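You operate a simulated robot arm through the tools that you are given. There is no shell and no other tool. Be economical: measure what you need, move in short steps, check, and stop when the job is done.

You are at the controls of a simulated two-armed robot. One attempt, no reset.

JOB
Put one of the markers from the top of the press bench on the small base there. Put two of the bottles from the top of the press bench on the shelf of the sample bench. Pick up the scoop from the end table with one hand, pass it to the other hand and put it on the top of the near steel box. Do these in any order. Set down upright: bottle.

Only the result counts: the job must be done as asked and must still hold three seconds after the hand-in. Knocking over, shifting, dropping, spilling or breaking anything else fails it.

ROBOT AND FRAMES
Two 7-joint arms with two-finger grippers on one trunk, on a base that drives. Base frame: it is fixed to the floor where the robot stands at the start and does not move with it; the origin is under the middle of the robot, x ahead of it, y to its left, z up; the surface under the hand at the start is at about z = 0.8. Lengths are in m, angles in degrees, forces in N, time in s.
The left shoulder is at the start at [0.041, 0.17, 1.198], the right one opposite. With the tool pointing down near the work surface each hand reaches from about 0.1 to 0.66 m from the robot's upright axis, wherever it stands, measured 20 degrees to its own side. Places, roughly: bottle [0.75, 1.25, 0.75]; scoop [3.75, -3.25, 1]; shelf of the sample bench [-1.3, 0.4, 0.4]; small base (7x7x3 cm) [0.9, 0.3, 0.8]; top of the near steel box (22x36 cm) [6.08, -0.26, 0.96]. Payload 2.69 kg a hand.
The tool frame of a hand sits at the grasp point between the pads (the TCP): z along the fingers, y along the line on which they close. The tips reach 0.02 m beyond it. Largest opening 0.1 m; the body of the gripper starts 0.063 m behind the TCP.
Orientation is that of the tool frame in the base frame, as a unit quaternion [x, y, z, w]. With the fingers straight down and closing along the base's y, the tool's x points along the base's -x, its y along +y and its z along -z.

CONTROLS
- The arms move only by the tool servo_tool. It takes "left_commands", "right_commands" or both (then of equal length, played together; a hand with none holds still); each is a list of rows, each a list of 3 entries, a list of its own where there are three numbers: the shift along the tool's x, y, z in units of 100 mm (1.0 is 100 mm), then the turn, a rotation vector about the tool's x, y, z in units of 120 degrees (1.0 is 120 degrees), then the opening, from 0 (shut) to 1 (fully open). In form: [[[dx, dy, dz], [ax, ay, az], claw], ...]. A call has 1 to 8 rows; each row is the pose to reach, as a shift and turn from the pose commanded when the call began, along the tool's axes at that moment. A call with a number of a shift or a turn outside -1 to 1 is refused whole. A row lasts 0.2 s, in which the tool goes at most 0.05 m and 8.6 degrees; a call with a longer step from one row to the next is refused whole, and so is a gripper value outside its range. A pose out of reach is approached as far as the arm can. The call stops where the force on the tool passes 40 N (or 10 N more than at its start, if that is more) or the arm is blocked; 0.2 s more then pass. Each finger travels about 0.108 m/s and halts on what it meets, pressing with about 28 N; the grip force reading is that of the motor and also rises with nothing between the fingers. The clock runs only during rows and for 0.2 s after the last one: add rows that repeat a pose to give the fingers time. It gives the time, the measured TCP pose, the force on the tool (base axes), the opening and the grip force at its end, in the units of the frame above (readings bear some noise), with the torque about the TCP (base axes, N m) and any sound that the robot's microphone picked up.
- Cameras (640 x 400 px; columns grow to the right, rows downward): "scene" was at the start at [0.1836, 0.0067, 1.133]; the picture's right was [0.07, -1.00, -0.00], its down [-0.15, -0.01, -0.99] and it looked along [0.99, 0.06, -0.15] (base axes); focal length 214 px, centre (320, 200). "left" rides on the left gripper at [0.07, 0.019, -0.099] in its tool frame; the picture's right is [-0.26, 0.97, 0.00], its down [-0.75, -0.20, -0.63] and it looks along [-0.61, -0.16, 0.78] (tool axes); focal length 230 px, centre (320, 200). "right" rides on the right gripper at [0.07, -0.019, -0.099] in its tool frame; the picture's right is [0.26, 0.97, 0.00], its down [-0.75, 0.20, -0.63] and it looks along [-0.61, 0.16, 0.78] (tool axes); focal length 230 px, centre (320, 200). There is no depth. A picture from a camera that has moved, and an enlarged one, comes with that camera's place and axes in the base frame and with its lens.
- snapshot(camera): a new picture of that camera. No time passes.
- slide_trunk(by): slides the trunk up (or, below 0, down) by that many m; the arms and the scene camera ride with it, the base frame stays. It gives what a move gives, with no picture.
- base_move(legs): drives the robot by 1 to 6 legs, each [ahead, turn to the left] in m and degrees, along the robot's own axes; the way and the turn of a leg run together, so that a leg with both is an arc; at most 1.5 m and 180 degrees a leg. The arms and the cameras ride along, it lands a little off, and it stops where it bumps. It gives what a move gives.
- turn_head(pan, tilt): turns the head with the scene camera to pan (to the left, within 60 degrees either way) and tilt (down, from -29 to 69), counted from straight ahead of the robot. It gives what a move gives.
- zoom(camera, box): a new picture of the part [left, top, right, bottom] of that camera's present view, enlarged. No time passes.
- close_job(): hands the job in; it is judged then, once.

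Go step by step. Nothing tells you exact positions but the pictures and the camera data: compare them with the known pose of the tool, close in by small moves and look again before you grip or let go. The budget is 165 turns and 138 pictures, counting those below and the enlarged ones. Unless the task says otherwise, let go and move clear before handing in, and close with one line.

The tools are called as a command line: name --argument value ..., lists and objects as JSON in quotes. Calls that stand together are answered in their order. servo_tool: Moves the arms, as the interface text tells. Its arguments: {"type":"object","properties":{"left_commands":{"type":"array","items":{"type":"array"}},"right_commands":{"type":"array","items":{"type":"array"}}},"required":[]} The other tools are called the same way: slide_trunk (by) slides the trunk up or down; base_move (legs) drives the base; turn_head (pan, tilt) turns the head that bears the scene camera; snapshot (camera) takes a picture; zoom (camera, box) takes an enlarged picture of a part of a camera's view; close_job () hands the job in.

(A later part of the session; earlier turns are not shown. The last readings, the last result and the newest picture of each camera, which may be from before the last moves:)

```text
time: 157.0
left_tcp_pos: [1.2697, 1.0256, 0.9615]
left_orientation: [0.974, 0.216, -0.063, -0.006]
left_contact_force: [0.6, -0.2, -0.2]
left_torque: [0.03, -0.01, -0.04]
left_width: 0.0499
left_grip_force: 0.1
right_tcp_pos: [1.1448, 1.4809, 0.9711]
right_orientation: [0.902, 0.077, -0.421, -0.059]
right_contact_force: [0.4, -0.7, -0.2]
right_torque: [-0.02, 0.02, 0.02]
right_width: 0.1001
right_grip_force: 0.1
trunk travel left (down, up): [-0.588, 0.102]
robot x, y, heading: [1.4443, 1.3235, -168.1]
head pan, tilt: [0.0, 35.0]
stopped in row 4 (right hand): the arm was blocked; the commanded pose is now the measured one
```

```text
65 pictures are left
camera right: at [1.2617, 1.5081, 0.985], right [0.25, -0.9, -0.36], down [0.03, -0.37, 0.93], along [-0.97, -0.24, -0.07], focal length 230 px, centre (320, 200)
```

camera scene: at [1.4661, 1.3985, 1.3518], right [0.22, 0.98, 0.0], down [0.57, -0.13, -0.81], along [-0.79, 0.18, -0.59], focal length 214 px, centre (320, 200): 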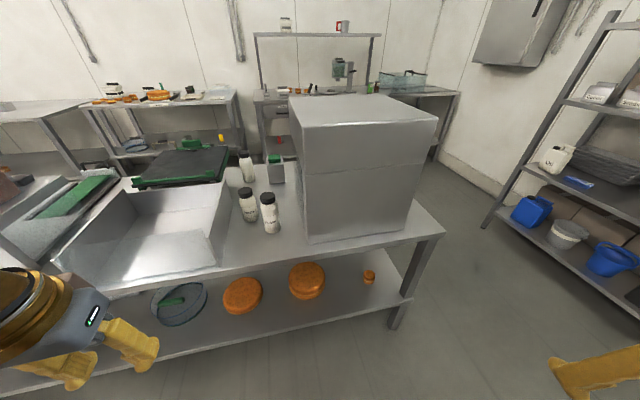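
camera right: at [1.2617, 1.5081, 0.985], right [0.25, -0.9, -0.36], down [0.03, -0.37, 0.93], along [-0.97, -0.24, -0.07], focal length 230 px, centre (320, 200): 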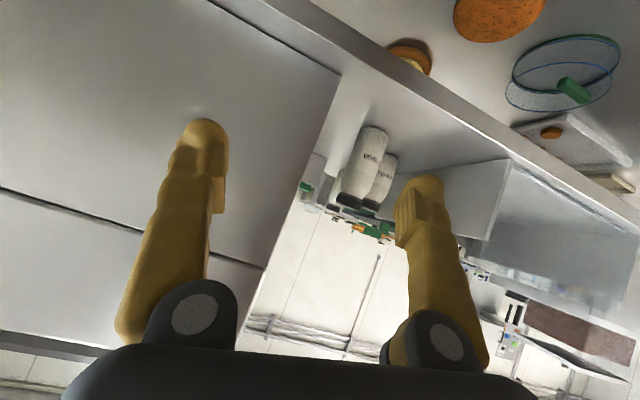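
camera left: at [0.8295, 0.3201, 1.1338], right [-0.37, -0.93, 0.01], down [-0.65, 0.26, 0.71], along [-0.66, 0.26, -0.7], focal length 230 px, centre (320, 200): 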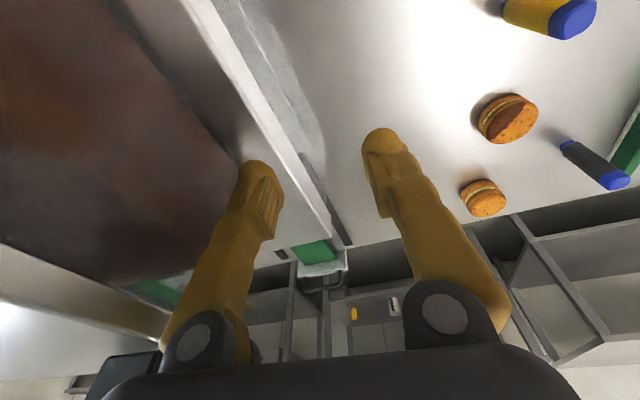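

The hand doesn't move inward this close to the body. I'll restore its orientation, turn the base slightly left, and approach along the robot's own heading instead.

servo_tool --right_commands '[[[0, 0, 0], [-0.05, 0.016, 0.011], 1], [[0, 0, 0], [-0.097, 0.033, 0.022], 1], [[0, 0, 0], [-0.097, 0.033, 0.022], 1]]'

base_move --legs '[[0, 6]]'

snapshot --camera "right"

```text
time: 157.8
left_tcp_pos: [1.2684, 1.0249, 0.9613]
left_orientation: [0.975, 0.215, -0.063, -0.007]
left_contact_force: [-0.6, -1.3, 0.0]
left_torque: [0.0, -0.02, 0.01]
left_width: 0.0501
left_grip_force: 0.1
right_tcp_pos: [1.1482, 1.4756, 0.9707]
right_orientation: [0.922, 0.098, -0.372, 0.047]
right_contact_force: [-0.1, 0.6, 0.4]
right_torque: [0.02, 0.02, -0.03]
right_width: 0.0998
right_grip_force: 0.2
trunk travel left (down, up): [-0.588, 0.102]
robot x, y, heading: [1.4435, 1.3249, -168.5]
head pan, tilt: [0.0, 35.0]
```

```text
time: 158.7
left_tcp_pos: [1.2999, 1.0092, 0.9611]
left_orientation: [0.962, 0.266, -0.063, -0.002]
left_contact_force: [-0.1, -1.1, -0.4]
left_torque: [0.04, 0.0, 0.04]
left_width: 0.0501
left_grip_force: 0.0
right_tcp_pos: [1.134, 1.4447, 0.9717]
right_orientation: [0.915, 0.145, -0.37, 0.066]
right_contact_force: [-0.1, -0.6, 0.0]
right_torque: [0.0, 0.02, 0.0]
right_width: 0.0998
right_grip_force: 0.0
trunk travel left (down, up): [-0.588, 0.102]
robot x, y, heading: [1.4482, 1.3241, -162.3]
head pan, tilt: [0.0, 35.0]
```

```text
64 pictures are left
camera right: at [1.2396, 1.4997, 0.9939], right [0.48, -0.86, -0.17], down [-0.04, -0.21, 0.98], along [-0.88, -0.46, -0.13], focal length 230 px, centre (320, 200)
```

right: 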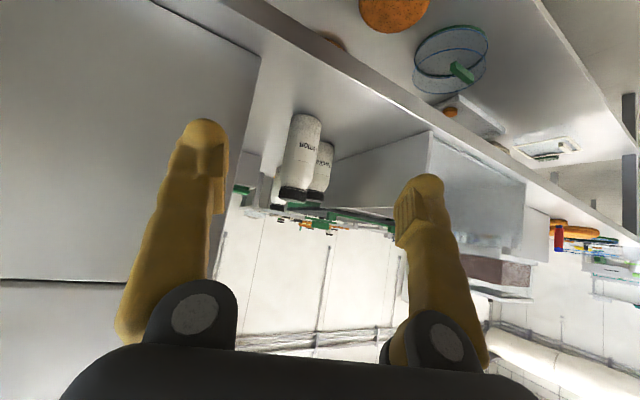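

B3 lies right on the hand's line of approach. I advance in two steps with the fingers at 0.095.

servo_tool --right_commands '[[[-0.13, 0, 0.23], [0, 0, 0], 0.95], [[-0.26, -0.01, 0.46], [0, 0, 0], 0.95], [[-0.39, -0.01, 0.69], [0, 0, 0], 0.95], [[-0.51, -0.015, 0.91], [0, 0, 0], 0.95], [[-0.51, -0.015, 0.91], [0, 0, 0], 0.95]]'

snapshot --camera "right"

```text
time: 159.9
left_tcp_pos: [1.3127, 1.0126, 0.9656]
left_orientation: [0.962, 0.265, -0.071, -0.003]
left_contact_force: [-0.4, -1.1, 0.2]
left_torque: [-0.01, 0.02, -0.03]
left_width: 0.0498
left_grip_force: 0.0
right_tcp_pos: [1.0511, 1.416, 0.9459]
right_orientation: [0.912, 0.146, -0.377, 0.067]
right_contact_force: [0.3, 0.3, 0.6]
right_torque: [0.0, 0.0, 0.02]
right_width: 0.095
right_grip_force: 0.1
trunk travel left (down, up): [-0.588, 0.102]
robot x, y, heading: [1.446, 1.321, -162.0]
head pan, tilt: [0.0, 35.0]
```

```text
63 pictures are left
camera right: at [1.1579, 1.4723, 0.966], right [0.48, -0.86, -0.17], down [-0.02, -0.21, 0.98], along [-0.88, -0.46, -0.12], focal length 230 px, centre (320, 200)
```

right: 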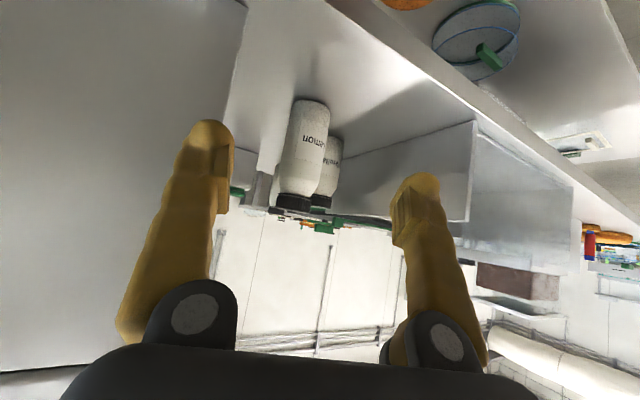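

The bottle (height ≈0.16) is centred on my line. I advance further.

servo_tool --right_commands '[[[-0.09, 0, 0.17], [0, 0, 0], 0.95], [[-0.18, 0, 0.34], [0, 0, 0], 0.95], [[-0.28, -0.01, 0.52], [0, 0, 0], 0.95], [[-0.37, -0.01, 0.69], [0, 0, 0], 0.95]]'

servo_tool --right_commands '[[[-0.09, 0, 0.17], [0, 0, 0], 0.95], [[-0.18, 0, 0.34], [0, 0, 0], 0.95], [[-0.28, -0.01, 0.52], [0, 0, 0], 0.95], [[-0.37, -0.01, 0.69], [0, 0, 0], 0.95]]'

snapshot --camera "right"

```text
time: 160.9
left_tcp_pos: [1.313, 1.0126, 0.9654]
left_orientation: [0.962, 0.264, -0.071, -0.003]
left_contact_force: [-0.4, 0.0, 0.1]
left_torque: [0.01, -0.01, 0.02]
left_width: 0.0501
left_grip_force: 0.0
right_tcp_pos: [0.9819, 1.3961, 0.9276]
right_orientation: [0.912, 0.146, -0.377, 0.068]
right_contact_force: [-0.8, 0.6, 0.2]
right_torque: [-0.01, 0.02, 0.02]
right_width: 0.0949
right_grip_force: 0.0
trunk travel left (down, up): [-0.588, 0.102]
robot x, y, heading: [1.4446, 1.3179, -162.4]
head pan, tilt: [0.0, 35.0]
```

```text
time: 161.9
left_tcp_pos: [1.3131, 1.0129, 0.9652]
left_orientation: [0.961, 0.266, -0.072, -0.003]
left_contact_force: [0.5, -0.2, 0.0]
left_torque: [0.02, 0.03, 0.01]
left_width: 0.05
left_grip_force: 0.1
right_tcp_pos: [0.9089, 1.3727, 0.9026]
right_orientation: [0.913, 0.146, -0.376, 0.067]
right_contact_force: [0.3, 0.1, -0.2]
right_torque: [0.01, -0.02, -0.01]
right_width: 0.095
right_grip_force: 0.1
trunk travel left (down, up): [-0.588, 0.102]
robot x, y, heading: [1.4523, 1.3224, -162.4]
head pan, tilt: [0.0, 35.0]
```

```text
62 pictures are left
camera right: at [1.0164, 1.4279, 0.923], right [0.48, -0.86, -0.17], down [-0.02, -0.21, 0.98], along [-0.88, -0.46, -0.12], focal length 230 px, centre (320, 200)
```

right: 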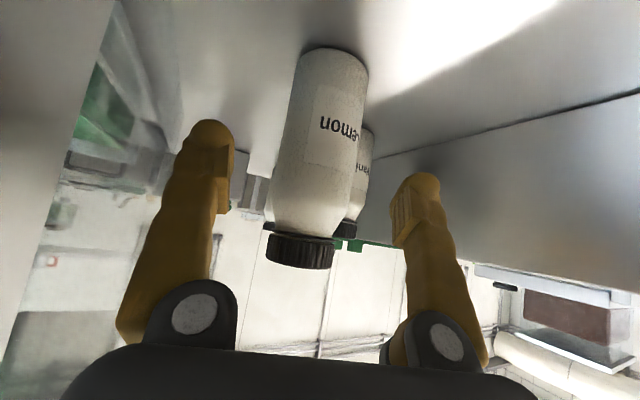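

Well centred. Last advance, then close.

servo_tool --right_commands '[[[-0.07, 0.01, 0.14], [0, 0, 0], 0.95], [[-0.14, 0.02, 0.28], [0, 0, 0], 0.95], [[-0.21, 0.03, 0.43], [0, 0, 0], 0.95], [[-0.28, 0.04, 0.58], [0, 0, 0], 0.95], [[-0.34, 0.04, 0.71], [0, 0, 0], 0.95], [[-0.34, 0.04, 0.71], [0, 0, 0], 0.95]]'

snapshot --camera "right"

```text
time: 163.3
left_tcp_pos: [1.314, 1.0131, 0.9663]
left_orientation: [0.962, 0.265, -0.071, -0.003]
left_contact_force: [0.1, -0.3, 0.0]
left_torque: [-0.02, -0.01, 0.0]
left_width: 0.0497
left_grip_force: 0.0
right_tcp_pos: [0.8419, 1.3452, 0.8782]
right_orientation: [0.912, 0.146, -0.378, 0.067]
right_contact_force: [1.5, 0.4, 6.7]
right_torque: [0.03, -0.11, 0.02]
right_width: 0.095
right_grip_force: 0.0
trunk travel left (down, up): [-0.588, 0.102]
robot x, y, heading: [1.446, 1.3219, -162.1]
head pan, tilt: [0.0, 35.0]
```

```text
61 pictures are left
camera right: at [0.9485, 1.4011, 0.8981], right [0.48, -0.86, -0.17], down [-0.02, -0.2, 0.98], along [-0.88, -0.47, -0.12], focal length 230 px, centre (320, 200)
```

right: 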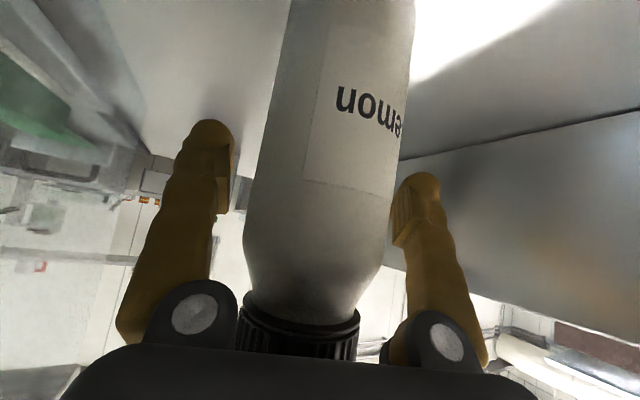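

The palm seems to touch the cap slightly (6.7 N). I back off 8 mm along the tool and close.

servo_tool --right_commands '[[[0, 0, -0.09], [0, 0, 0], 0.95], [[0, 0, -0.09], [0, 0, 0], 0.95]]'

servo_tool --right_commands '[[[0, 0, 0], [0, 0, 0], 0.5], [[0, 0, 0], [0, 0, 0], 0.2], [[0, 0, 0], [0, 0, 0], 0.2], [[0, 0, 0], [0, 0, 0], 0.2]]'

snapshot --camera "right"

```text
time: 163.9
left_tcp_pos: [1.3127, 1.0126, 0.9656]
left_orientation: [0.961, 0.265, -0.072, -0.003]
left_contact_force: [0.4, 0.2, 0.0]
left_torque: [0.0, 0.02, 0.02]
left_width: 0.0498
left_grip_force: 0.0
right_tcp_pos: [0.8483, 1.3491, 0.8815]
right_orientation: [0.912, 0.145, -0.377, 0.067]
right_contact_force: [-0.3, 0.1, 1.1]
right_torque: [0.0, 0.02, 0.01]
right_width: 0.095
right_grip_force: 0.1
trunk travel left (down, up): [-0.588, 0.102]
robot x, y, heading: [1.4448, 1.3217, -162.3]
head pan, tilt: [0.0, 35.0]
```

```text
time: 164.9
left_tcp_pos: [1.3143, 1.0131, 0.9662]
left_orientation: [0.962, 0.265, -0.071, -0.004]
left_contact_force: [-0.4, -0.4, -0.3]
left_torque: [0.03, 0.01, -0.02]
left_width: 0.0498
left_grip_force: 0.2
right_tcp_pos: [0.8488, 1.3484, 0.8819]
right_orientation: [0.912, 0.145, -0.376, 0.067]
right_contact_force: [-0.6, 0.5, 1.3]
right_torque: [0.0, -0.05, 0.03]
right_width: 0.0555
right_grip_force: 28.1
trunk travel left (down, up): [-0.588, 0.102]
robot x, y, heading: [1.4465, 1.3211, -162.2]
head pan, tilt: [0.0, 35.0]
```

```text
60 pictures are left
camera right: at [0.9547, 1.4041, 0.9034], right [0.48, -0.86, -0.17], down [-0.02, -0.21, 0.98], along [-0.88, -0.47, -0.12], focal length 230 px, centre (320, 200)
```

right: 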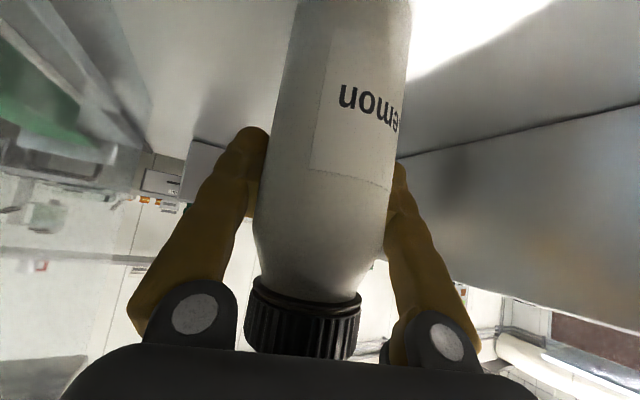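

Bottle B3 is gripped (width 55 mm). I lift it with the trunk and back the robot out along the same line.

slide_trunk --by 0.1

base_move --legs '[[-0.3, 0]]'

snapshot --camera "scene"

```text
time: 166.2
left_tcp_pos: [1.3126, 1.0128, 1.0665]
left_orientation: [0.961, 0.266, -0.071, -0.003]
left_contact_force: [-0.5, -0.3, 0.0]
left_torque: [-0.01, -0.04, 0.0]
left_width: 0.0498
left_grip_force: 0.0
right_tcp_pos: [0.8477, 1.3476, 0.9816]
right_orientation: [0.912, 0.146, -0.377, 0.068]
right_contact_force: [-1.0, 0.0, -3.1]
right_torque: [-0.04, 0.04, 0.0]
right_width: 0.0553
right_grip_force: 28.1
trunk travel left (down, up): [-0.688, 0.002]
robot x, y, heading: [1.4475, 1.3223, -162.6]
head pan, tilt: [0.0, 35.0]
```

```text
time: 168.3
left_tcp_pos: [1.5979, 1.1029, 1.0674]
left_orientation: [0.962, 0.265, -0.071, -0.003]
left_contact_force: [0.3, -0.5, 0.9]
left_torque: [0.01, 0.04, 0.01]
left_width: 0.0499
left_grip_force: 0.1
right_tcp_pos: [1.1322, 1.4393, 0.9825]
right_orientation: [0.912, 0.146, -0.377, 0.068]
right_contact_force: [-0.6, -0.6, -3.3]
right_torque: [-0.04, 0.06, 0.01]
right_width: 0.0551
right_grip_force: 28.4
trunk travel left (down, up): [-0.688, 0.002]
robot x, y, heading: [1.7269, 1.4114, -162.5]
head pan, tilt: [0.0, 35.0]
```

```text
59 pictures are left
camera scene: at [1.5588, 1.358, 1.3519], right [-0.3, 0.95, 0.0], down [0.56, 0.18, -0.81], along [-0.77, -0.25, -0.59], focal length 214 px, centre (320, 200)
```

scene: 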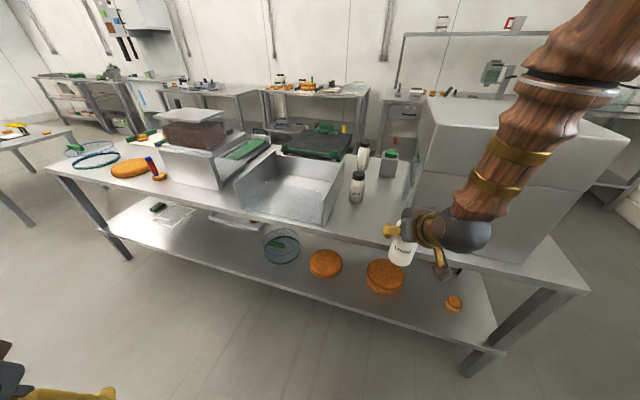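

Bottle held well. I retract the right arm with it and tilt the left hand 45° for the second bottle.

servo_tool --right_commands '[[[0.2, -0.1, -0.2], [0, 0, 0], 0.2], [[0.43, -0.2, -0.41], [0, 0, 0], 0.2], [[0.65, -0.3, -0.63], [0, 0, 0], 0.2]]' --left_commands '[[[0, 0, 0], [0, -0.035, 0], 1], [[0, 0, 0], [0, -0.07, 0], 1], [[0, 0, 0], [0, -0.105, 0], 1]]'

servo_tool --right_commands '[[[0.2, -0.1, -0.2], [0, 0, 0], 0.2], [[0.43, -0.2, -0.41], [0, 0, 0], 0.2], [[0.65, -0.3, -0.63], [0, 0, 0], 0.2]]' --left_commands '[[[0, 0, 0], [0, -0.035, 0], 1], [[0, 0, 0], [0, -0.07, 0], 1], [[0, 0, 0], [0, -0.105, 0], 1]]'

servo_tool --right_commands '[[[0.2, -0.1, -0.2], [0, 0, 0], 0.2], [[0.43, -0.2, -0.41], [0, 0, 0], 0.2], [[0.6, -0.3, -0.58], [0, 0, 0], 0.2]]' --left_commands '[[[0, 0, 0], [0, -0.035, 0], 1], [[0, 0, 0], [0, -0.07, 0], 1], [[0, 0, 0], [0, -0.105, 0], 1]]'

```text
time: 169.1
left_tcp_pos: [1.603, 1.1052, 1.051]
left_orientation: [0.946, 0.265, -0.183, 0.027]
left_contact_force: [0.2, 1.0, 0.2]
left_torque: [0.03, 0.01, 0.02]
left_width: 0.1
left_grip_force: 0.0
left hand out of reach, approached as far as the arm can: row 1, 2, 3
right_tcp_pos: [1.2235, 1.503, 0.9884]
right_orientation: [0.909, 0.145, -0.384, 0.068]
right_contact_force: [0.9, 0.3, -2.6]
right_torque: [-0.03, 0.05, -0.02]
right_width: 0.0551
right_grip_force: 27.8
trunk travel left (down, up): [-0.688, 0.002]
robot x, y, heading: [1.7334, 1.4118, -162.2]
head pan, tilt: [0.0, 35.0]
```

```text
time: 169.9
left_tcp_pos: [1.6014, 1.1048, 1.0495]
left_orientation: [0.92, 0.26, -0.288, 0.056]
left_contact_force: [0.7, 0.4, 0.7]
left_torque: [-0.01, 0.02, 0.02]
left_width: 0.0999
left_grip_force: 0.0
right_tcp_pos: [1.3003, 1.5589, 0.9862]
right_orientation: [0.909, 0.145, -0.385, 0.068]
right_contact_force: [0.3, 0.8, -3.7]
right_torque: [0.0, 0.05, -0.01]
right_width: 0.0551
right_grip_force: 27.8
trunk travel left (down, up): [-0.688, 0.002]
robot x, y, heading: [1.7278, 1.4113, -162.7]
head pan, tilt: [0.0, 35.0]
```

```text
time: 170.7
left_tcp_pos: [1.6014, 1.1054, 1.0501]
left_orientation: [0.883, 0.251, -0.387, 0.083]
left_contact_force: [-0.1, 0.0, 0.2]
left_torque: [-0.01, 0.01, 0.01]
left_width: 0.1
left_grip_force: 0.0
right_tcp_pos: [1.3664, 1.6149, 0.9808]
right_orientation: [0.909, 0.146, -0.384, 0.069]
right_contact_force: [-0.4, 0.1, -3.3]
right_torque: [0.0, 0.06, 0.02]
right_width: 0.0554
right_grip_force: 28.1
trunk travel left (down, up): [-0.688, 0.002]
robot x, y, heading: [1.7282, 1.4134, -162.4]
head pan, tilt: [0.0, 35.0]
```

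base_move --legs '[[0, -23]]'

```text
time: 172.3
left_tcp_pos: [1.4886, 1.182, 1.0504]
left_orientation: [0.916, 0.067, -0.395, 0.003]
left_contact_force: [0.1, 0.8, 0.1]
left_torque: [-0.01, 0.05, -0.02]
left_width: 0.0998
left_grip_force: 0.1
right_tcp_pos: [1.4777, 1.7427, 0.9808]
right_orientation: [0.919, -0.044, -0.391, -0.012]
right_contact_force: [0.6, 0.4, -1.0]
right_torque: [0.0, 0.0, 0.01]
right_width: 0.0201
right_grip_force: 0.1
trunk travel left (down, up): [-0.688, 0.002]
robot x, y, heading: [1.7261, 1.4126, 174.2]
head pan, tilt: [0.0, 35.0]
```

The right gripper lost the bottle during the turn. I look for it at once.

snapshot --camera "right"

turn_head --pan -35 --tilt 50

snapshot --camera "scene"

```text
58 pictures are left
camera right: at [1.5974, 1.7514, 0.9997], right [0.09, -0.98, -0.17], down [-0.09, -0.18, 0.98], along [-0.99, -0.08, -0.1], focal length 230 px, centre (320, 200)
```

right: 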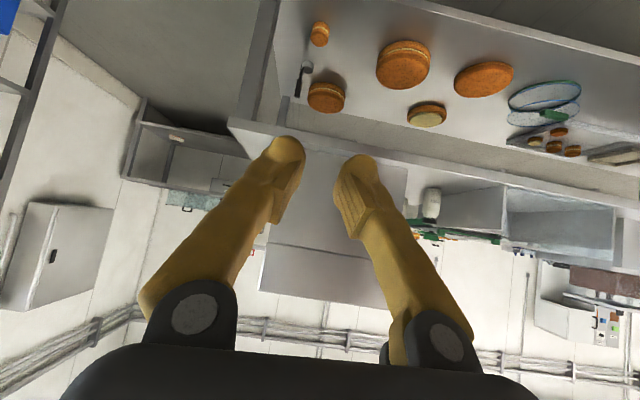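

```text
time: 173.3
left_tcp_pos: [1.512, 1.1789, 1.0474]
left_orientation: [0.923, 0.068, -0.378, 0.003]
left_contact_force: [-0.6, 0.3, -0.3]
left_torque: [0.01, 0.0, 0.01]
left_width: 0.0999
left_grip_force: 0.0
right_tcp_pos: [1.4921, 1.7422, 0.9863]
right_orientation: [0.916, -0.043, -0.398, -0.012]
right_contact_force: [-0.5, -0.3, 0.4]
right_torque: [0.0, 0.03, 0.0]
right_width: 0.0203
right_grip_force: 0.0
trunk travel left (down, up): [-0.688, 0.002]
robot x, y, heading: [1.7331, 1.414, 174.2]
head pan, tilt: [-35.0, 50.0]
```

```text
57 pictures are left
camera scene: at [1.5798, 1.4715, 1.3305], right [0.65, 0.76, 0.01], down [0.59, -0.5, -0.63], along [-0.47, 0.42, -0.78], focal length 214 px, centre (320, 200)
```

scene: 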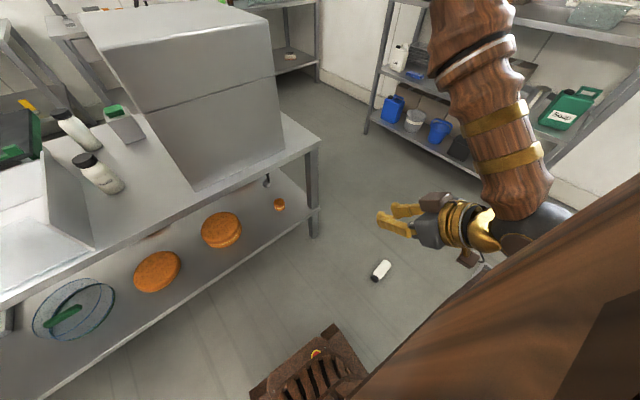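

The bottle lies on the floor at about (1.46,2.09), cap toward -y. I will pick it up again after taking B2 with the left hand. First I drive up to the bench.

base_move --legs '[[0.34, -3]]'

snapshot --camera "left"

```text
time: 174.8
left_tcp_pos: [1.4045, 1.1916, 1.0461]
left_orientation: [0.925, 0.06, -0.375, 0.003]
left_contact_force: [-0.1, 0.3, 0.1]
left_torque: [-0.02, 0.0, 0.01]
left_width: 0.1001
left_grip_force: 0.1
right_tcp_pos: [1.3884, 1.7602, 0.9959]
right_orientation: [0.908, -0.056, -0.415, -0.021]
right_contact_force: [-0.6, -0.3, -0.2]
right_torque: [0.04, 0.05, -0.01]
right_width: 0.02
right_grip_force: 0.0
trunk travel left (down, up): [-0.688, 0.002]
robot x, y, heading: [1.5734, 1.4285, 172.6]
head pan, tilt: [-35.0, 50.0]
stopped in leg 1: the robot was blocked; the commanded pose is now the measured one
```

```text
56 pictures are left
camera left: at [1.5239, 1.1862, 1.0688], right [-0.07, -0.99, 0.14], down [-0.12, 0.15, 0.98], along [-0.99, 0.06, -0.13], focal length 230 px, centre (320, 200)
```

left: 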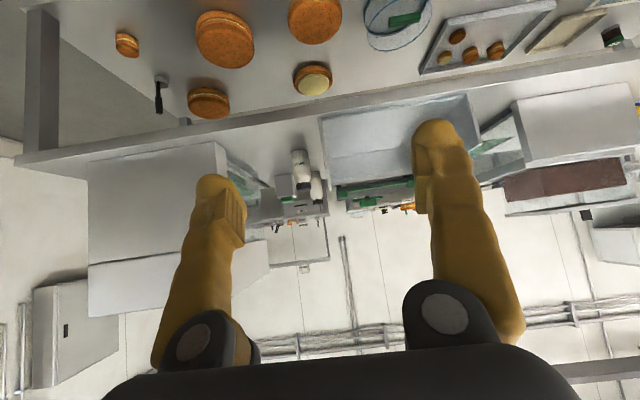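

base_move --legs '[[0.19, 0]]'

snapshot --camera "left"

```text
time: 176.4
left_tcp_pos: [1.2052, 1.2177, 1.0353]
left_orientation: [0.941, 0.062, -0.333, 0.012]
left_contact_force: [-0.1, 0.4, -0.5]
left_torque: [-0.02, 0.03, -0.01]
left_width: 0.0998
left_grip_force: 0.1
right_tcp_pos: [1.1838, 1.7895, 0.9937]
right_orientation: [0.911, -0.058, -0.408, -0.021]
right_contact_force: [0.4, -0.4, 0.4]
right_torque: [0.02, 0.07, 0.01]
right_width: 0.0202
right_grip_force: 0.0
trunk travel left (down, up): [-0.688, 0.002]
robot x, y, heading: [1.3809, 1.4542, 172.6]
head pan, tilt: [-35.0, 50.0]
```

```text
55 pictures are left
camera left: at [1.3243, 1.2129, 1.0683], right [-0.08, -0.99, 0.15], down [-0.21, 0.16, 0.96], along [-0.97, 0.05, -0.22], focal length 230 px, centre (320, 200)
```

left: 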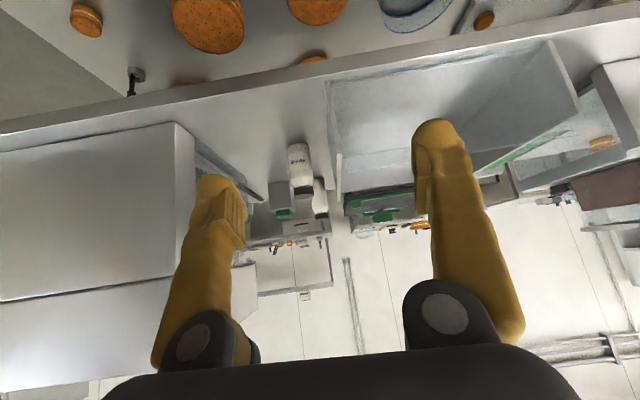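

B2's axis is about (0.747,1.279). I lower the trunk a bit and advance the left hand above and in front of it.

slide_trunk --by -0.06

servo_tool --left_commands '[[[-0.22, -0.07, 0.18], [0, 0, 0], 0.95], [[-0.45, -0.15, 0.36], [0, 0, 0], 0.95], [[-0.67, -0.22, 0.54], [0, 0, 0], 0.95], [[-0.9, -0.3, 0.73], [0, 0, 0], 0.95], [[-0.9, -0.3, 0.73], [0, 0, 0], 0.95]]'

servo_tool --left_commands '[[[-0.22, -0.07, 0.18], [0, -0.015, 0], 0.95], [[-0.45, -0.15, 0.36], [0, -0.03, 0], 0.95], [[-0.67, -0.22, 0.54], [0, -0.045, 0], 0.95], [[-0.9, -0.3, 0.73], [0, -0.045, 0], 0.95], [[-0.9, -0.3, 0.73], [0, -0.045, 0], 0.95]]'

snapshot --camera "left"

```text
time: 177.4
left_tcp_pos: [1.2311, 1.2122, 0.9681]
left_orientation: [0.95, 0.066, -0.304, 0.02]
left_contact_force: [0.1, -0.5, 0.4]
left_torque: [-0.01, 0.03, 0.01]
left_width: 0.1
left_grip_force: 0.0
right_tcp_pos: [1.1965, 1.7875, 0.9371]
right_orientation: [0.908, -0.057, -0.415, -0.021]
right_contact_force: [-0.5, 0.8, -0.5]
right_torque: [0.01, -0.02, 0.01]
right_width: 0.0201
right_grip_force: 0.0
trunk travel left (down, up): [-0.628, 0.062]
robot x, y, heading: [1.3782, 1.4547, 172.4]
head pan, tilt: [-35.0, 50.0]
```

```text
time: 178.6
left_tcp_pos: [1.0995, 1.2318, 0.9795]
left_orientation: [0.939, 0.062, -0.339, 0.011]
left_contact_force: [-0.9, 1.2, 0.4]
left_torque: [0.02, 0.01, -0.01]
left_width: 0.095
left_grip_force: 0.0
right_tcp_pos: [1.1978, 1.7867, 0.9369]
right_orientation: [0.908, -0.058, -0.415, -0.021]
right_contact_force: [0.1, -0.4, 0.5]
right_torque: [0.0, -0.01, 0.01]
right_width: 0.02
right_grip_force: 0.1
trunk travel left (down, up): [-0.628, 0.062]
robot x, y, heading: [1.3785, 1.4514, 172.4]
head pan, tilt: [-35.0, 50.0]
```

```text
time: 179.8
left_tcp_pos: [0.9825, 1.246, 0.9779]
left_orientation: [0.922, 0.061, -0.383, 0.015]
left_contact_force: [0.1, 0.2, 0.5]
left_torque: [-0.02, 0.0, 0.02]
left_width: 0.0947
left_grip_force: 0.0
right_tcp_pos: [1.1969, 1.7865, 0.9379]
right_orientation: [0.908, -0.058, -0.415, -0.021]
right_contact_force: [0.7, 0.8, -0.3]
right_torque: [0.0, -0.03, -0.03]
right_width: 0.02
right_grip_force: 0.0
trunk travel left (down, up): [-0.628, 0.062]
robot x, y, heading: [1.3814, 1.4532, 172.8]
head pan, tilt: [-35.0, 50.0]
```

```text
54 pictures are left
camera left: at [1.1034, 1.2417, 0.9983], right [-0.06, -0.98, 0.16], down [-0.11, 0.17, 0.98], along [-0.99, 0.04, -0.11], focal length 230 px, centre (320, 200)
```

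left: 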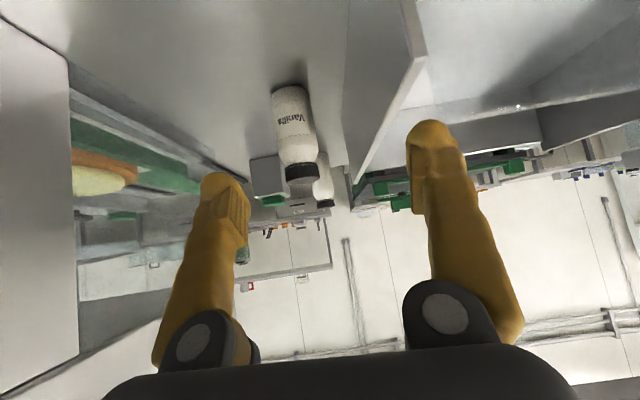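

B2 axis ≈(0.756,1.274), top ≈0.925. I slide in along the tool direction.

servo_tool --left_commands '[[[-0.1, -0.18, 0.22], [0, 0, 0], 0.95], [[-0.2, -0.36, 0.44], [0, 0, 0], 0.95], [[-0.3, -0.55, 0.66], [0, 0, 0], 0.95], [[-0.4, -0.55, 0.9], [0, 0, 0], 0.95], [[-0.4, -0.55, 0.9], [0, 0, 0], 0.95]]'

snapshot --camera "left"

```text
time: 181.0
left_tcp_pos: [0.8855, 1.2933, 0.9447]
left_orientation: [0.922, 0.062, -0.382, 0.015]
left_contact_force: [-0.3, 0.0, -0.3]
left_torque: [-0.02, 0.0, -0.02]
left_width: 0.095
left_grip_force: 0.0
right_tcp_pos: [1.1981, 1.7882, 0.9362]
right_orientation: [0.907, -0.06, -0.415, -0.022]
right_contact_force: [-0.2, -0.2, -0.3]
right_torque: [-0.01, 0.0, 0.0]
right_width: 0.0201
right_grip_force: 0.0
trunk travel left (down, up): [-0.628, 0.062]
robot x, y, heading: [1.3785, 1.4521, 172.6]
head pan, tilt: [-35.0, 50.0]
```

```text
53 pictures are left
camera left: at [1.0059, 1.2889, 0.9649], right [-0.06, -0.98, 0.16], down [-0.11, 0.17, 0.98], along [-0.99, 0.04, -0.12], focal length 230 px, centre (320, 200)
```

left: 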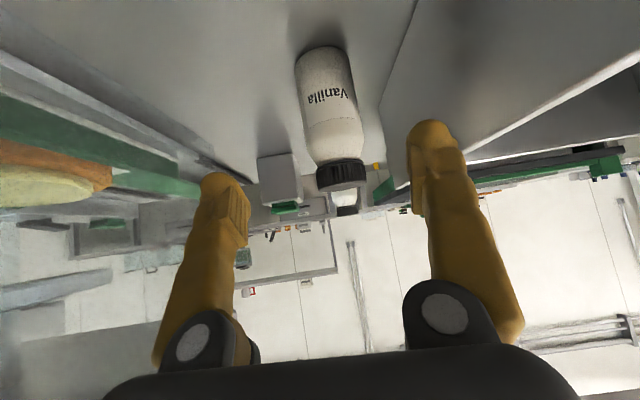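

servo_tool --left_commands '[[[-0.05, 0.04, 0.22], [0, 0, 0], 0.95], [[-0.1, 0.08, 0.44], [0, 0, 0], 0.95], [[-0.15, 0.09, 0.66], [0, 0, 0], 0.95], [[-0.2, 0.09, 0.9], [0, 0, 0], 0.95], [[-0.2, 0.09, 0.9], [0, 0, 0], 0.95]]'

snapshot --camera "left"

```text
time: 182.2
left_tcp_pos: [0.8069, 1.2756, 0.8951]
left_orientation: [0.922, 0.06, -0.383, 0.013]
left_contact_force: [0.4, -0.1, 0.0]
left_torque: [0.01, -0.01, -0.01]
left_width: 0.0947
left_grip_force: 0.1
right_tcp_pos: [1.1974, 1.7865, 0.9378]
right_orientation: [0.908, -0.058, -0.414, -0.021]
right_contact_force: [0.1, -0.7, 0.0]
right_torque: [0.01, 0.0, 0.01]
right_width: 0.02
right_grip_force: 0.0
trunk travel left (down, up): [-0.628, 0.062]
robot x, y, heading: [1.3783, 1.454, 172.6]
head pan, tilt: [-35.0, 50.0]
```

```text
52 pictures are left
camera left: at [0.9286, 1.2714, 0.9161], right [-0.06, -0.98, 0.16], down [-0.11, 0.17, 0.98], along [-0.99, 0.04, -0.12], focal length 230 px, centre (320, 200)
```

left: 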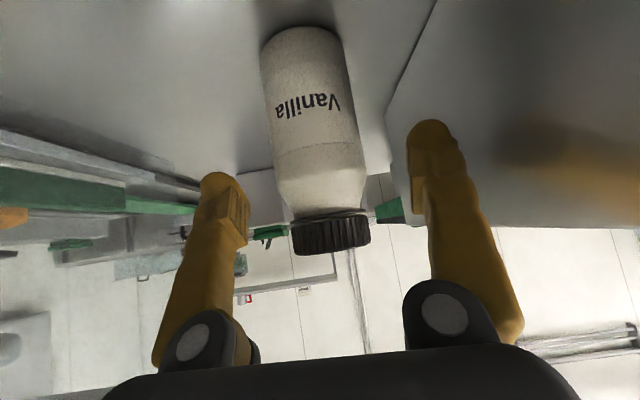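

servo_tool --left_commands '[[[-0.02, 0, 0.16], [0, 0, 0], 0.95], [[-0.05, 0, 0.32], [0, 0, 0], 0.95], [[-0.07, 0, 0.48], [0, 0, 0], 0.95], [[-0.07, 0, 0.48], [0, 0, 0], 0.95]]'

servo_tool --left_commands '[[[0, 0, 0], [0, 0, 0], 0.5], [[0, 0, 0], [0, 0, 0], 0.1], [[0, 0, 0], [0, 0, 0], 0.0], [[0, 0, 0], [0, 0, 0], 0.0], [[0, 0, 0], [0, 0, 0], 0.0]]'

snapshot --camera "left"

```text
time: 183.2
left_tcp_pos: [0.7671, 1.2713, 0.8656]
left_orientation: [0.922, 0.061, -0.383, 0.012]
left_contact_force: [-0.1, 0.0, 0.0]
left_torque: [0.01, -0.02, -0.01]
left_width: 0.0952
left_grip_force: 0.2
right_tcp_pos: [1.1972, 1.7877, 0.9373]
right_orientation: [0.908, -0.058, -0.415, -0.021]
right_contact_force: [0.6, -0.5, -0.9]
right_torque: [0.03, 0.02, 0.01]
right_width: 0.0198
right_grip_force: 0.0
trunk travel left (down, up): [-0.628, 0.062]
robot x, y, heading: [1.3791, 1.4517, 172.4]
head pan, tilt: [-35.0, 50.0]
```

```text
time: 184.4
left_tcp_pos: [0.7675, 1.2716, 0.8667]
left_orientation: [0.922, 0.061, -0.383, 0.012]
left_contact_force: [-1.7, 0.1, -0.2]
left_torque: [-0.07, 0.04, -0.01]
left_width: 0.0554
left_grip_force: 28.4
right_tcp_pos: [1.1965, 1.7876, 0.9372]
right_orientation: [0.908, -0.058, -0.415, -0.021]
right_contact_force: [-0.2, 0.1, 0.9]
right_torque: [0.0, 0.02, 0.01]
right_width: 0.0202
right_grip_force: 0.2
trunk travel left (down, up): [-0.628, 0.062]
robot x, y, heading: [1.3776, 1.4497, 172.3]
head pan, tilt: [-35.0, 50.0]
```

```text
51 pictures are left
camera left: at [0.8891, 1.2666, 0.8871], right [-0.06, -0.99, 0.16], down [-0.11, 0.17, 0.98], along [-0.99, 0.05, -0.12], focal length 230 px, centre (320, 200)
```

left: 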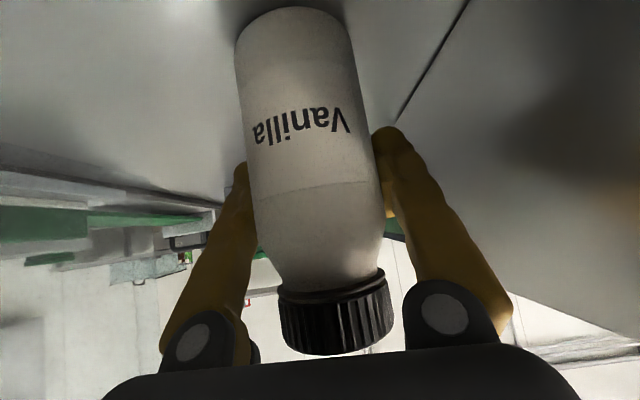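

B2 is gripped firmly. Lift and back out.

slide_trunk --by 0.06

servo_tool --left_commands '[[[-0.14, -0.03, -0.14], [0, 0, 0], 0], [[-0.28, -0.06, -0.28], [0, 0, 0], 0], [[-0.42, -0.1, -0.42], [0, 0, 0], 0]]'

base_move --legs '[[-0.33, 0]]'

```text
time: 185.4
left_tcp_pos: [0.7673, 1.2707, 0.9262]
left_orientation: [0.922, 0.061, -0.382, 0.012]
left_contact_force: [0.4, 0.2, -3.0]
left_torque: [-0.02, 0.04, 0.01]
left_width: 0.0555
left_grip_force: 28.2
right_tcp_pos: [1.1967, 1.7876, 0.9982]
right_orientation: [0.907, -0.059, -0.416, -0.022]
right_contact_force: [0.5, 0.2, 0.0]
right_torque: [0.01, -0.01, 0.0]
right_width: 0.0199
right_grip_force: 0.0
trunk travel left (down, up): [-0.688, 0.002]
robot x, y, heading: [1.3796, 1.4537, 172.7]
head pan, tilt: [-35.0, 50.0]
```

```text
time: 186.2
left_tcp_pos: [0.7681, 1.2801, 0.9871]
left_orientation: [0.922, 0.061, -0.381, 0.013]
left_contact_force: [0.7, -0.2, -3.5]
left_torque: [-0.02, 0.05, 0.02]
left_width: 0.0554
left_grip_force: 28.5
right_tcp_pos: [1.1962, 1.7867, 0.9969]
right_orientation: [0.908, -0.059, -0.415, -0.022]
right_contact_force: [0.4, -0.9, 0.5]
right_torque: [0.03, 0.04, 0.02]
right_width: 0.0201
right_grip_force: 0.0
trunk travel left (down, up): [-0.688, 0.002]
robot x, y, heading: [1.3827, 1.4515, 172.4]
head pan, tilt: [-35.0, 50.0]
```

```text
time: 187.4
left_tcp_pos: [0.8634, 1.2719, 0.9831]
left_orientation: [0.925, 0.055, -0.376, 0.012]
left_contact_force: [2.4, -0.4, 0.0]
left_torque: [0.02, 0.06, 0.0]
left_width: 0.0553
left_grip_force: 28.2
right_tcp_pos: [1.2889, 1.7761, 0.9967]
right_orientation: [0.909, -0.06, -0.413, -0.022]
right_contact_force: [0.4, 0.4, 2.0]
right_torque: [-0.01, -0.09, 0.04]
right_width: 0.0201
right_grip_force: 0.1
trunk travel left (down, up): [-0.688, 0.002]
robot x, y, heading: [1.4821, 1.4379, 172.2]
head pan, tilt: [-35.0, 50.0]
stopped in leg 1: the robot was blocked; the commanded pose is now the measured one
```

base_move --legs '[[-0.3, 0]]'

snapshot --camera "left"

```text
time: 189.5
left_tcp_pos: [1.1705, 1.2303, 0.9902]
left_orientation: [0.922, 0.056, -0.383, 0.01]
left_contact_force: [0.7, 0.5, -2.4]
left_torque: [0.02, 0.02, 0.01]
left_width: 0.0556
left_grip_force: 27.9
right_tcp_pos: [1.5999, 1.7335, 1.0005]
right_orientation: [0.906, -0.059, -0.419, -0.022]
right_contact_force: [0.3, 0.3, -0.4]
right_torque: [0.0, -0.01, -0.03]
right_width: 0.0199
right_grip_force: 0.0
trunk travel left (down, up): [-0.688, 0.002]
robot x, y, heading: [1.776, 1.4003, 172.1]
head pan, tilt: [-35.0, 50.0]
```

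```text
50 pictures are left
camera left: at [1.2929, 1.2251, 1.011], right [-0.07, -0.98, 0.16], down [-0.1, 0.17, 0.98], along [-0.99, 0.06, -0.12], focal length 230 px, centre (320, 200)
```

left: 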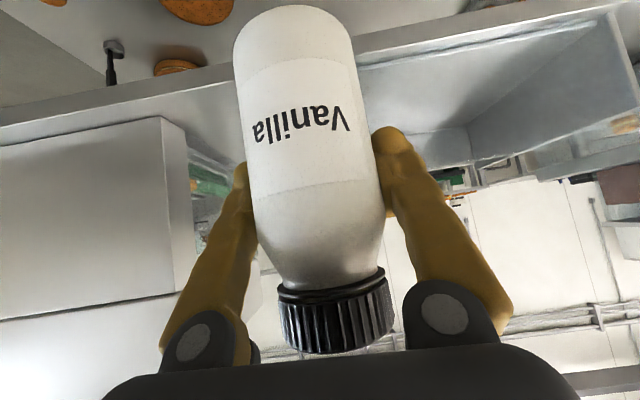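

B2 is held well. I retract the left arm, then turn toward the dropped bottle's area.

servo_tool --left_commands '[[[0.2, 0.07, -0.21], [0, 0, 0], 0], [[0.4, 0.15, -0.42], [0, 0, 0], 0], [[0.6, 0.22, -0.63], [0, 0, 0], 0], [[0.8, 0.3, -0.83], [0, 0, 0], 0]]'

servo_tool --left_commands '[[[0.2, 0.07, -0.21], [0, 0, 0], 0], [[0.4, 0.15, -0.42], [0, 0, 0], 0], [[0.55, 0.2, -0.57], [0, 0, 0], 0]]'

base_move --legs '[[0, -41], [0, -41]]'

```text
time: 190.5
left_tcp_pos: [1.3047, 1.2121, 0.9977]
left_orientation: [0.919, 0.057, -0.389, 0.009]
left_contact_force: [0.1, 0.1, -3.3]
left_torque: [0.0, 0.04, 0.01]
left_width: 0.0556
left_grip_force: 28.1
right_tcp_pos: [1.6138, 1.732, 1.0032]
right_orientation: [0.903, -0.059, -0.425, -0.023]
right_contact_force: [-0.6, 0.5, -0.4]
right_torque: [0.04, 0.02, -0.02]
right_width: 0.0199
right_grip_force: 0.0
trunk travel left (down, up): [-0.688, 0.002]
robot x, y, heading: [1.7704, 1.3996, 172.7]
head pan, tilt: [-35.0, 50.0]
```

```text
time: 191.3
left_tcp_pos: [1.3859, 1.2011, 0.9983]
left_orientation: [0.919, 0.056, -0.39, 0.009]
left_contact_force: [-0.6, 0.5, -2.7]
left_torque: [-0.03, 0.04, 0.0]
left_width: 0.0554
left_grip_force: 27.6
right_tcp_pos: [1.6143, 1.7327, 1.0027]
right_orientation: [0.903, -0.06, -0.425, -0.024]
right_contact_force: [0.2, -0.9, 0.3]
right_torque: [0.0, -0.03, 0.01]
right_width: 0.0201
right_grip_force: 0.0
trunk travel left (down, up): [-0.688, 0.002]
robot x, y, heading: [1.772, 1.3997, 172.3]
head pan, tilt: [-35.0, 50.0]
```

```text
time: 195.6
left_tcp_pos: [1.5313, 1.7633, 0.9999]
left_orientation: [0.724, -0.569, -0.297, -0.253]
left_contact_force: [-1.2, 0.4, -2.1]
left_torque: [0.04, 0.03, 0.03]
left_width: 0.0557
left_grip_force: 27.5
right_tcp_pos: [2.084, 1.5984, 1.0026]
right_orientation: [-0.635, 0.645, 0.302, 0.3]
right_contact_force: [0.7, -0.4, 0.2]
right_torque: [0.02, 0.0, -0.03]
right_width: 0.02
right_grip_force: 0.0
trunk travel left (down, up): [-0.688, 0.002]
robot x, y, heading: [1.7674, 1.402, 88.9]
head pan, tilt: [-35.0, 50.0]
```

turn_head --pan 10 --tilt 35

snapshot --camera "scene"

```text
time: 196.7
left_tcp_pos: [1.5295, 1.7486, 1.0047]
left_orientation: [0.722, -0.567, -0.3, -0.259]
left_contact_force: [0.6, -0.6, -3.2]
left_torque: [0.04, 0.04, 0.01]
left_width: 0.0554
left_grip_force: 27.8
right_tcp_pos: [2.0852, 1.5788, 1.0039]
right_orientation: [-0.636, 0.646, 0.301, 0.297]
right_contact_force: [0.5, -0.5, 0.4]
right_torque: [0.01, -0.01, 0.01]
right_width: 0.0197
right_grip_force: 0.1
trunk travel left (down, up): [-0.688, 0.002]
robot x, y, heading: [1.7641, 1.4011, 89.2]
head pan, tilt: [10.0, 35.0]
```

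```text
49 pictures are left
camera scene: at [1.7559, 1.5817, 1.3518], right [0.99, 0.16, 0.0], down [0.09, -0.58, -0.81], along [-0.13, 0.8, -0.59], focal length 214 px, centre (320, 200)
```

scene: 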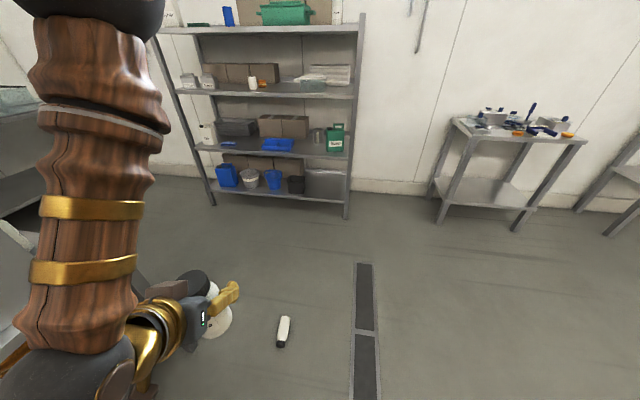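

The bottle lies at (1.456,2.094) with the cap toward me. I drive past it to come from its bottom side.

base_move --legs '[[1.13, 8]]'

```text
time: 202.5
left_tcp_pos: [1.4345, 2.8495, 1.0052]
left_orientation: [0.757, -0.52, -0.317, -0.237]
left_contact_force: [0.5, -0.3, -3.6]
left_torque: [0.03, -0.04, -0.02]
left_width: 0.0554
left_grip_force: 28.2
right_tcp_pos: [2.0054, 2.7531, 1.0034]
right_orientation: [0.675, -0.604, -0.319, -0.279]
right_contact_force: [0.6, 0.1, 0.7]
right_torque: [0.0, -0.03, 0.0]
right_width: 0.02
right_grip_force: 0.1
trunk travel left (down, up): [-0.688, 0.002]
robot x, y, heading: [1.7162, 2.5375, 96.3]
head pan, tilt: [10.0, 35.0]
```

base_move --legs '[[0, 58], [0, 58], [0, 58]]'

turn_head --pan -20 --tilt 55

snapshot --camera "scene"

```text
time: 203.3
left_tcp_pos: [1.4402, 2.7968, 1.0233]
left_orientation: [0.751, -0.511, -0.331, -0.255]
left_contact_force: [0.6, -0.1, -2.5]
left_torque: [0.07, 0.03, -0.01]
left_width: 0.0552
left_grip_force: 28.3
right_tcp_pos: [2.0068, 2.6841, 0.9925]
right_orientation: [0.694, -0.609, -0.3, -0.239]
right_contact_force: [-0.3, -0.2, 0.5]
right_torque: [0.02, 0.03, -0.01]
right_width: 0.02
right_grip_force: 0.0
trunk travel left (down, up): [-0.688, 0.002]
robot x, y, heading: [1.713, 2.5322, 96.7]
head pan, tilt: [10.0, 35.0]
stopped in leg 1: the robot was blocked; the commanded pose is now the measured one
```

```text
time: 204.2
left_tcp_pos: [1.4381, 2.8005, 1.0218]
left_orientation: [0.751, -0.511, -0.332, -0.255]
left_contact_force: [-0.2, 0.4, -2.7]
left_torque: [0.07, 0.02, 0.0]
left_width: 0.0554
left_grip_force: 28.2
right_tcp_pos: [2.0051, 2.6884, 0.9928]
right_orientation: [0.694, -0.609, -0.3, -0.239]
right_contact_force: [0.1, -0.2, 0.9]
right_torque: [0.01, 0.02, -0.02]
right_width: 0.02
right_grip_force: 0.0
trunk travel left (down, up): [-0.688, 0.002]
robot x, y, heading: [1.7129, 2.535, 96.8]
head pan, tilt: [-20.0, 55.0]
```

```text
48 pictures are left
camera scene: at [1.7205, 2.6976, 1.324], right [0.97, -0.23, 0.01], down [-0.19, -0.81, -0.56], along [0.13, 0.54, -0.83], focal length 214 px, centre (320, 200)
```

scene: 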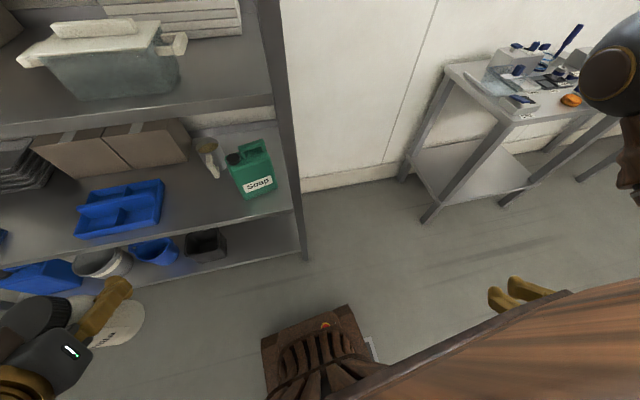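

base_move --legs '[[0, 58], [0, 58], [0, 58]]'

```text
time: 209.0
left_tcp_pos: [1.5035, 2.2431, 1.0309]
left_orientation: [0.877, 0.208, -0.427, 0.07]
left_contact_force: [0.2, 0.3, -3.7]
left_torque: [0.0, 0.05, -0.02]
left_width: 0.0553
left_grip_force: 27.6
right_tcp_pos: [1.5736, 2.8186, 0.9912]
right_orientation: [0.921, 0.103, -0.371, 0.064]
right_contact_force: [0.5, 0.6, 0.9]
right_torque: [0.03, 0.01, 0.04]
right_width: 0.0202
right_grip_force: 0.0
trunk travel left (down, up): [-0.688, 0.002]
robot x, y, heading: [1.7116, 2.5425, -168.4]
head pan, tilt: [-20.0, 55.0]
stopped in leg 2: the robot was blocked; the commanded pose is now the measured one
```

base_move --legs '[[0, 39], [0, 39]]'

```text
time: 213.2
left_tcp_pos: [1.9544, 2.2748, 1.0314]
left_orientation: [0.553, 0.712, -0.287, 0.322]
left_contact_force: [0.1, -1.3, -2.9]
left_torque: [-0.02, -0.02, 0.02]
left_width: 0.0558
left_grip_force: 27.7
right_tcp_pos: [1.4061, 2.4601, 0.9961]
right_orientation: [0.65, 0.649, -0.266, 0.292]
right_contact_force: [-0.3, -0.9, -0.2]
right_torque: [-0.01, -0.01, -0.01]
right_width: 0.02
right_grip_force: 0.1
trunk travel left (down, up): [-0.688, 0.002]
robot x, y, heading: [1.7075, 2.539, -90.7]
head pan, tilt: [-20.0, 55.0]
```

Facing the bottle from its bottom side. I straighten the right tool down, lower the trunk and reach forward.

servo_tool --right_commands '[[[0, 0, 0], [0.003, 0.065, 0], 1], [[0, 0, 0], [0.006, 0.13, 0], 1], [[0, 0, 0], [0.009, 0.195, 0], 1], [[0, 0, 0], [0.012, 0.26, 0], 1], [[0, 0, 0], [0.015, 0.325, 0], 1], [[0, 0, 0], [0.018, 0.387, 0], 1], [[0, 0, 0], [0.018, 0.387, 0], 1]]'

slide_trunk --by -0.5

servo_tool --right_commands '[[[-0.3, 0.1, 0], [0, 0, 0], 1], [[-0.6, 0.2, 0], [0, 0, 0], 1], [[-0.9, 0.25, 0], [0, 0, 0], 1]]'

servo_tool --right_commands '[[[-0.3, 0.1, 0], [0, 0, 0], 1], [[-0.6, 0.2, 0], [0, 0, 0], 1], [[-0.9, 0.25, 0], [0, 0, 0], 1]]'

snapshot --camera "right"

```text
time: 214.8
left_tcp_pos: [1.9547, 2.2898, 1.0364]
left_orientation: [0.551, 0.71, -0.293, 0.325]
left_contact_force: [-0.1, 0.2, -2.7]
left_torque: [-0.05, 0.02, 0.01]
left_width: 0.0555
left_grip_force: 28.4
right_tcp_pos: [1.4049, 2.4756, 0.9991]
right_orientation: [0.709, 0.705, -0.007, 0.004]
right_contact_force: [-0.1, -0.5, 1.0]
right_torque: [0.02, 0.04, 0.0]
right_width: 0.0998
right_grip_force: 0.1
trunk travel left (down, up): [-0.688, 0.002]
robot x, y, heading: [1.7027, 2.5428, -90.7]
head pan, tilt: [-20.0, 55.0]
```

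```text
refused: -0.5 is not a number from -0.4 to 0.4
```

```text
time: 215.6
left_tcp_pos: [1.9564, 2.2883, 1.0358]
left_orientation: [0.551, 0.711, -0.292, 0.325]
left_contact_force: [-0.1, -0.6, -2.9]
left_torque: [-0.07, 0.0, -0.01]
left_width: 0.0555
left_grip_force: 28.2
right_tcp_pos: [1.4317, 2.3843, 0.999]
right_orientation: [0.708, 0.706, -0.006, 0.006]
right_contact_force: [-0.4, 0.3, -0.2]
right_torque: [0.0, 0.01, 0.05]
right_width: 0.1
right_grip_force: 0.0
trunk travel left (down, up): [-0.688, 0.002]
robot x, y, heading: [1.7031, 2.5469, -90.8]
head pan, tilt: [-20.0, 55.0]
```

```text
time: 216.3
left_tcp_pos: [1.9549, 2.2891, 1.0354]
left_orientation: [0.551, 0.711, -0.292, 0.326]
left_contact_force: [0.6, -0.3, -2.4]
left_torque: [-0.05, 0.02, -0.01]
left_width: 0.0552
left_grip_force: 28.3
right_tcp_pos: [1.4578, 2.2948, 1.0016]
right_orientation: [0.708, 0.706, -0.005, 0.006]
right_contact_force: [0.5, -0.3, 0.9]
right_torque: [0.0, 0.0, 0.02]
right_width: 0.0998
right_grip_force: 0.1
trunk travel left (down, up): [-0.688, 0.002]
robot x, y, heading: [1.7051, 2.5463, -90.6]
head pan, tilt: [-20.0, 55.0]
```

```text
47 pictures are left
camera right: at [1.4384, 2.3664, 1.1006], right [0.97, 0.26, 0.0], down [0.2, -0.74, 0.64], along [0.16, -0.62, -0.77], focal length 230 px, centre (320, 200)
```

right: 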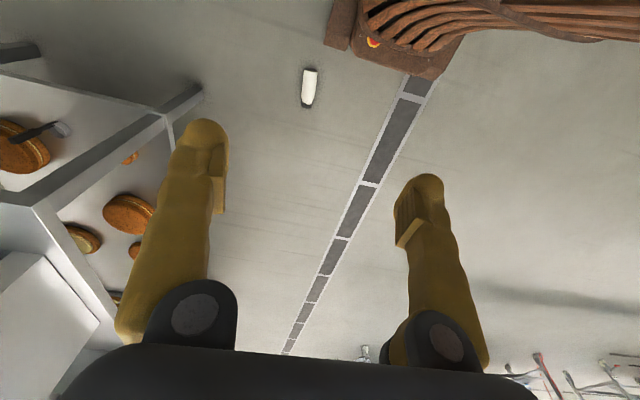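

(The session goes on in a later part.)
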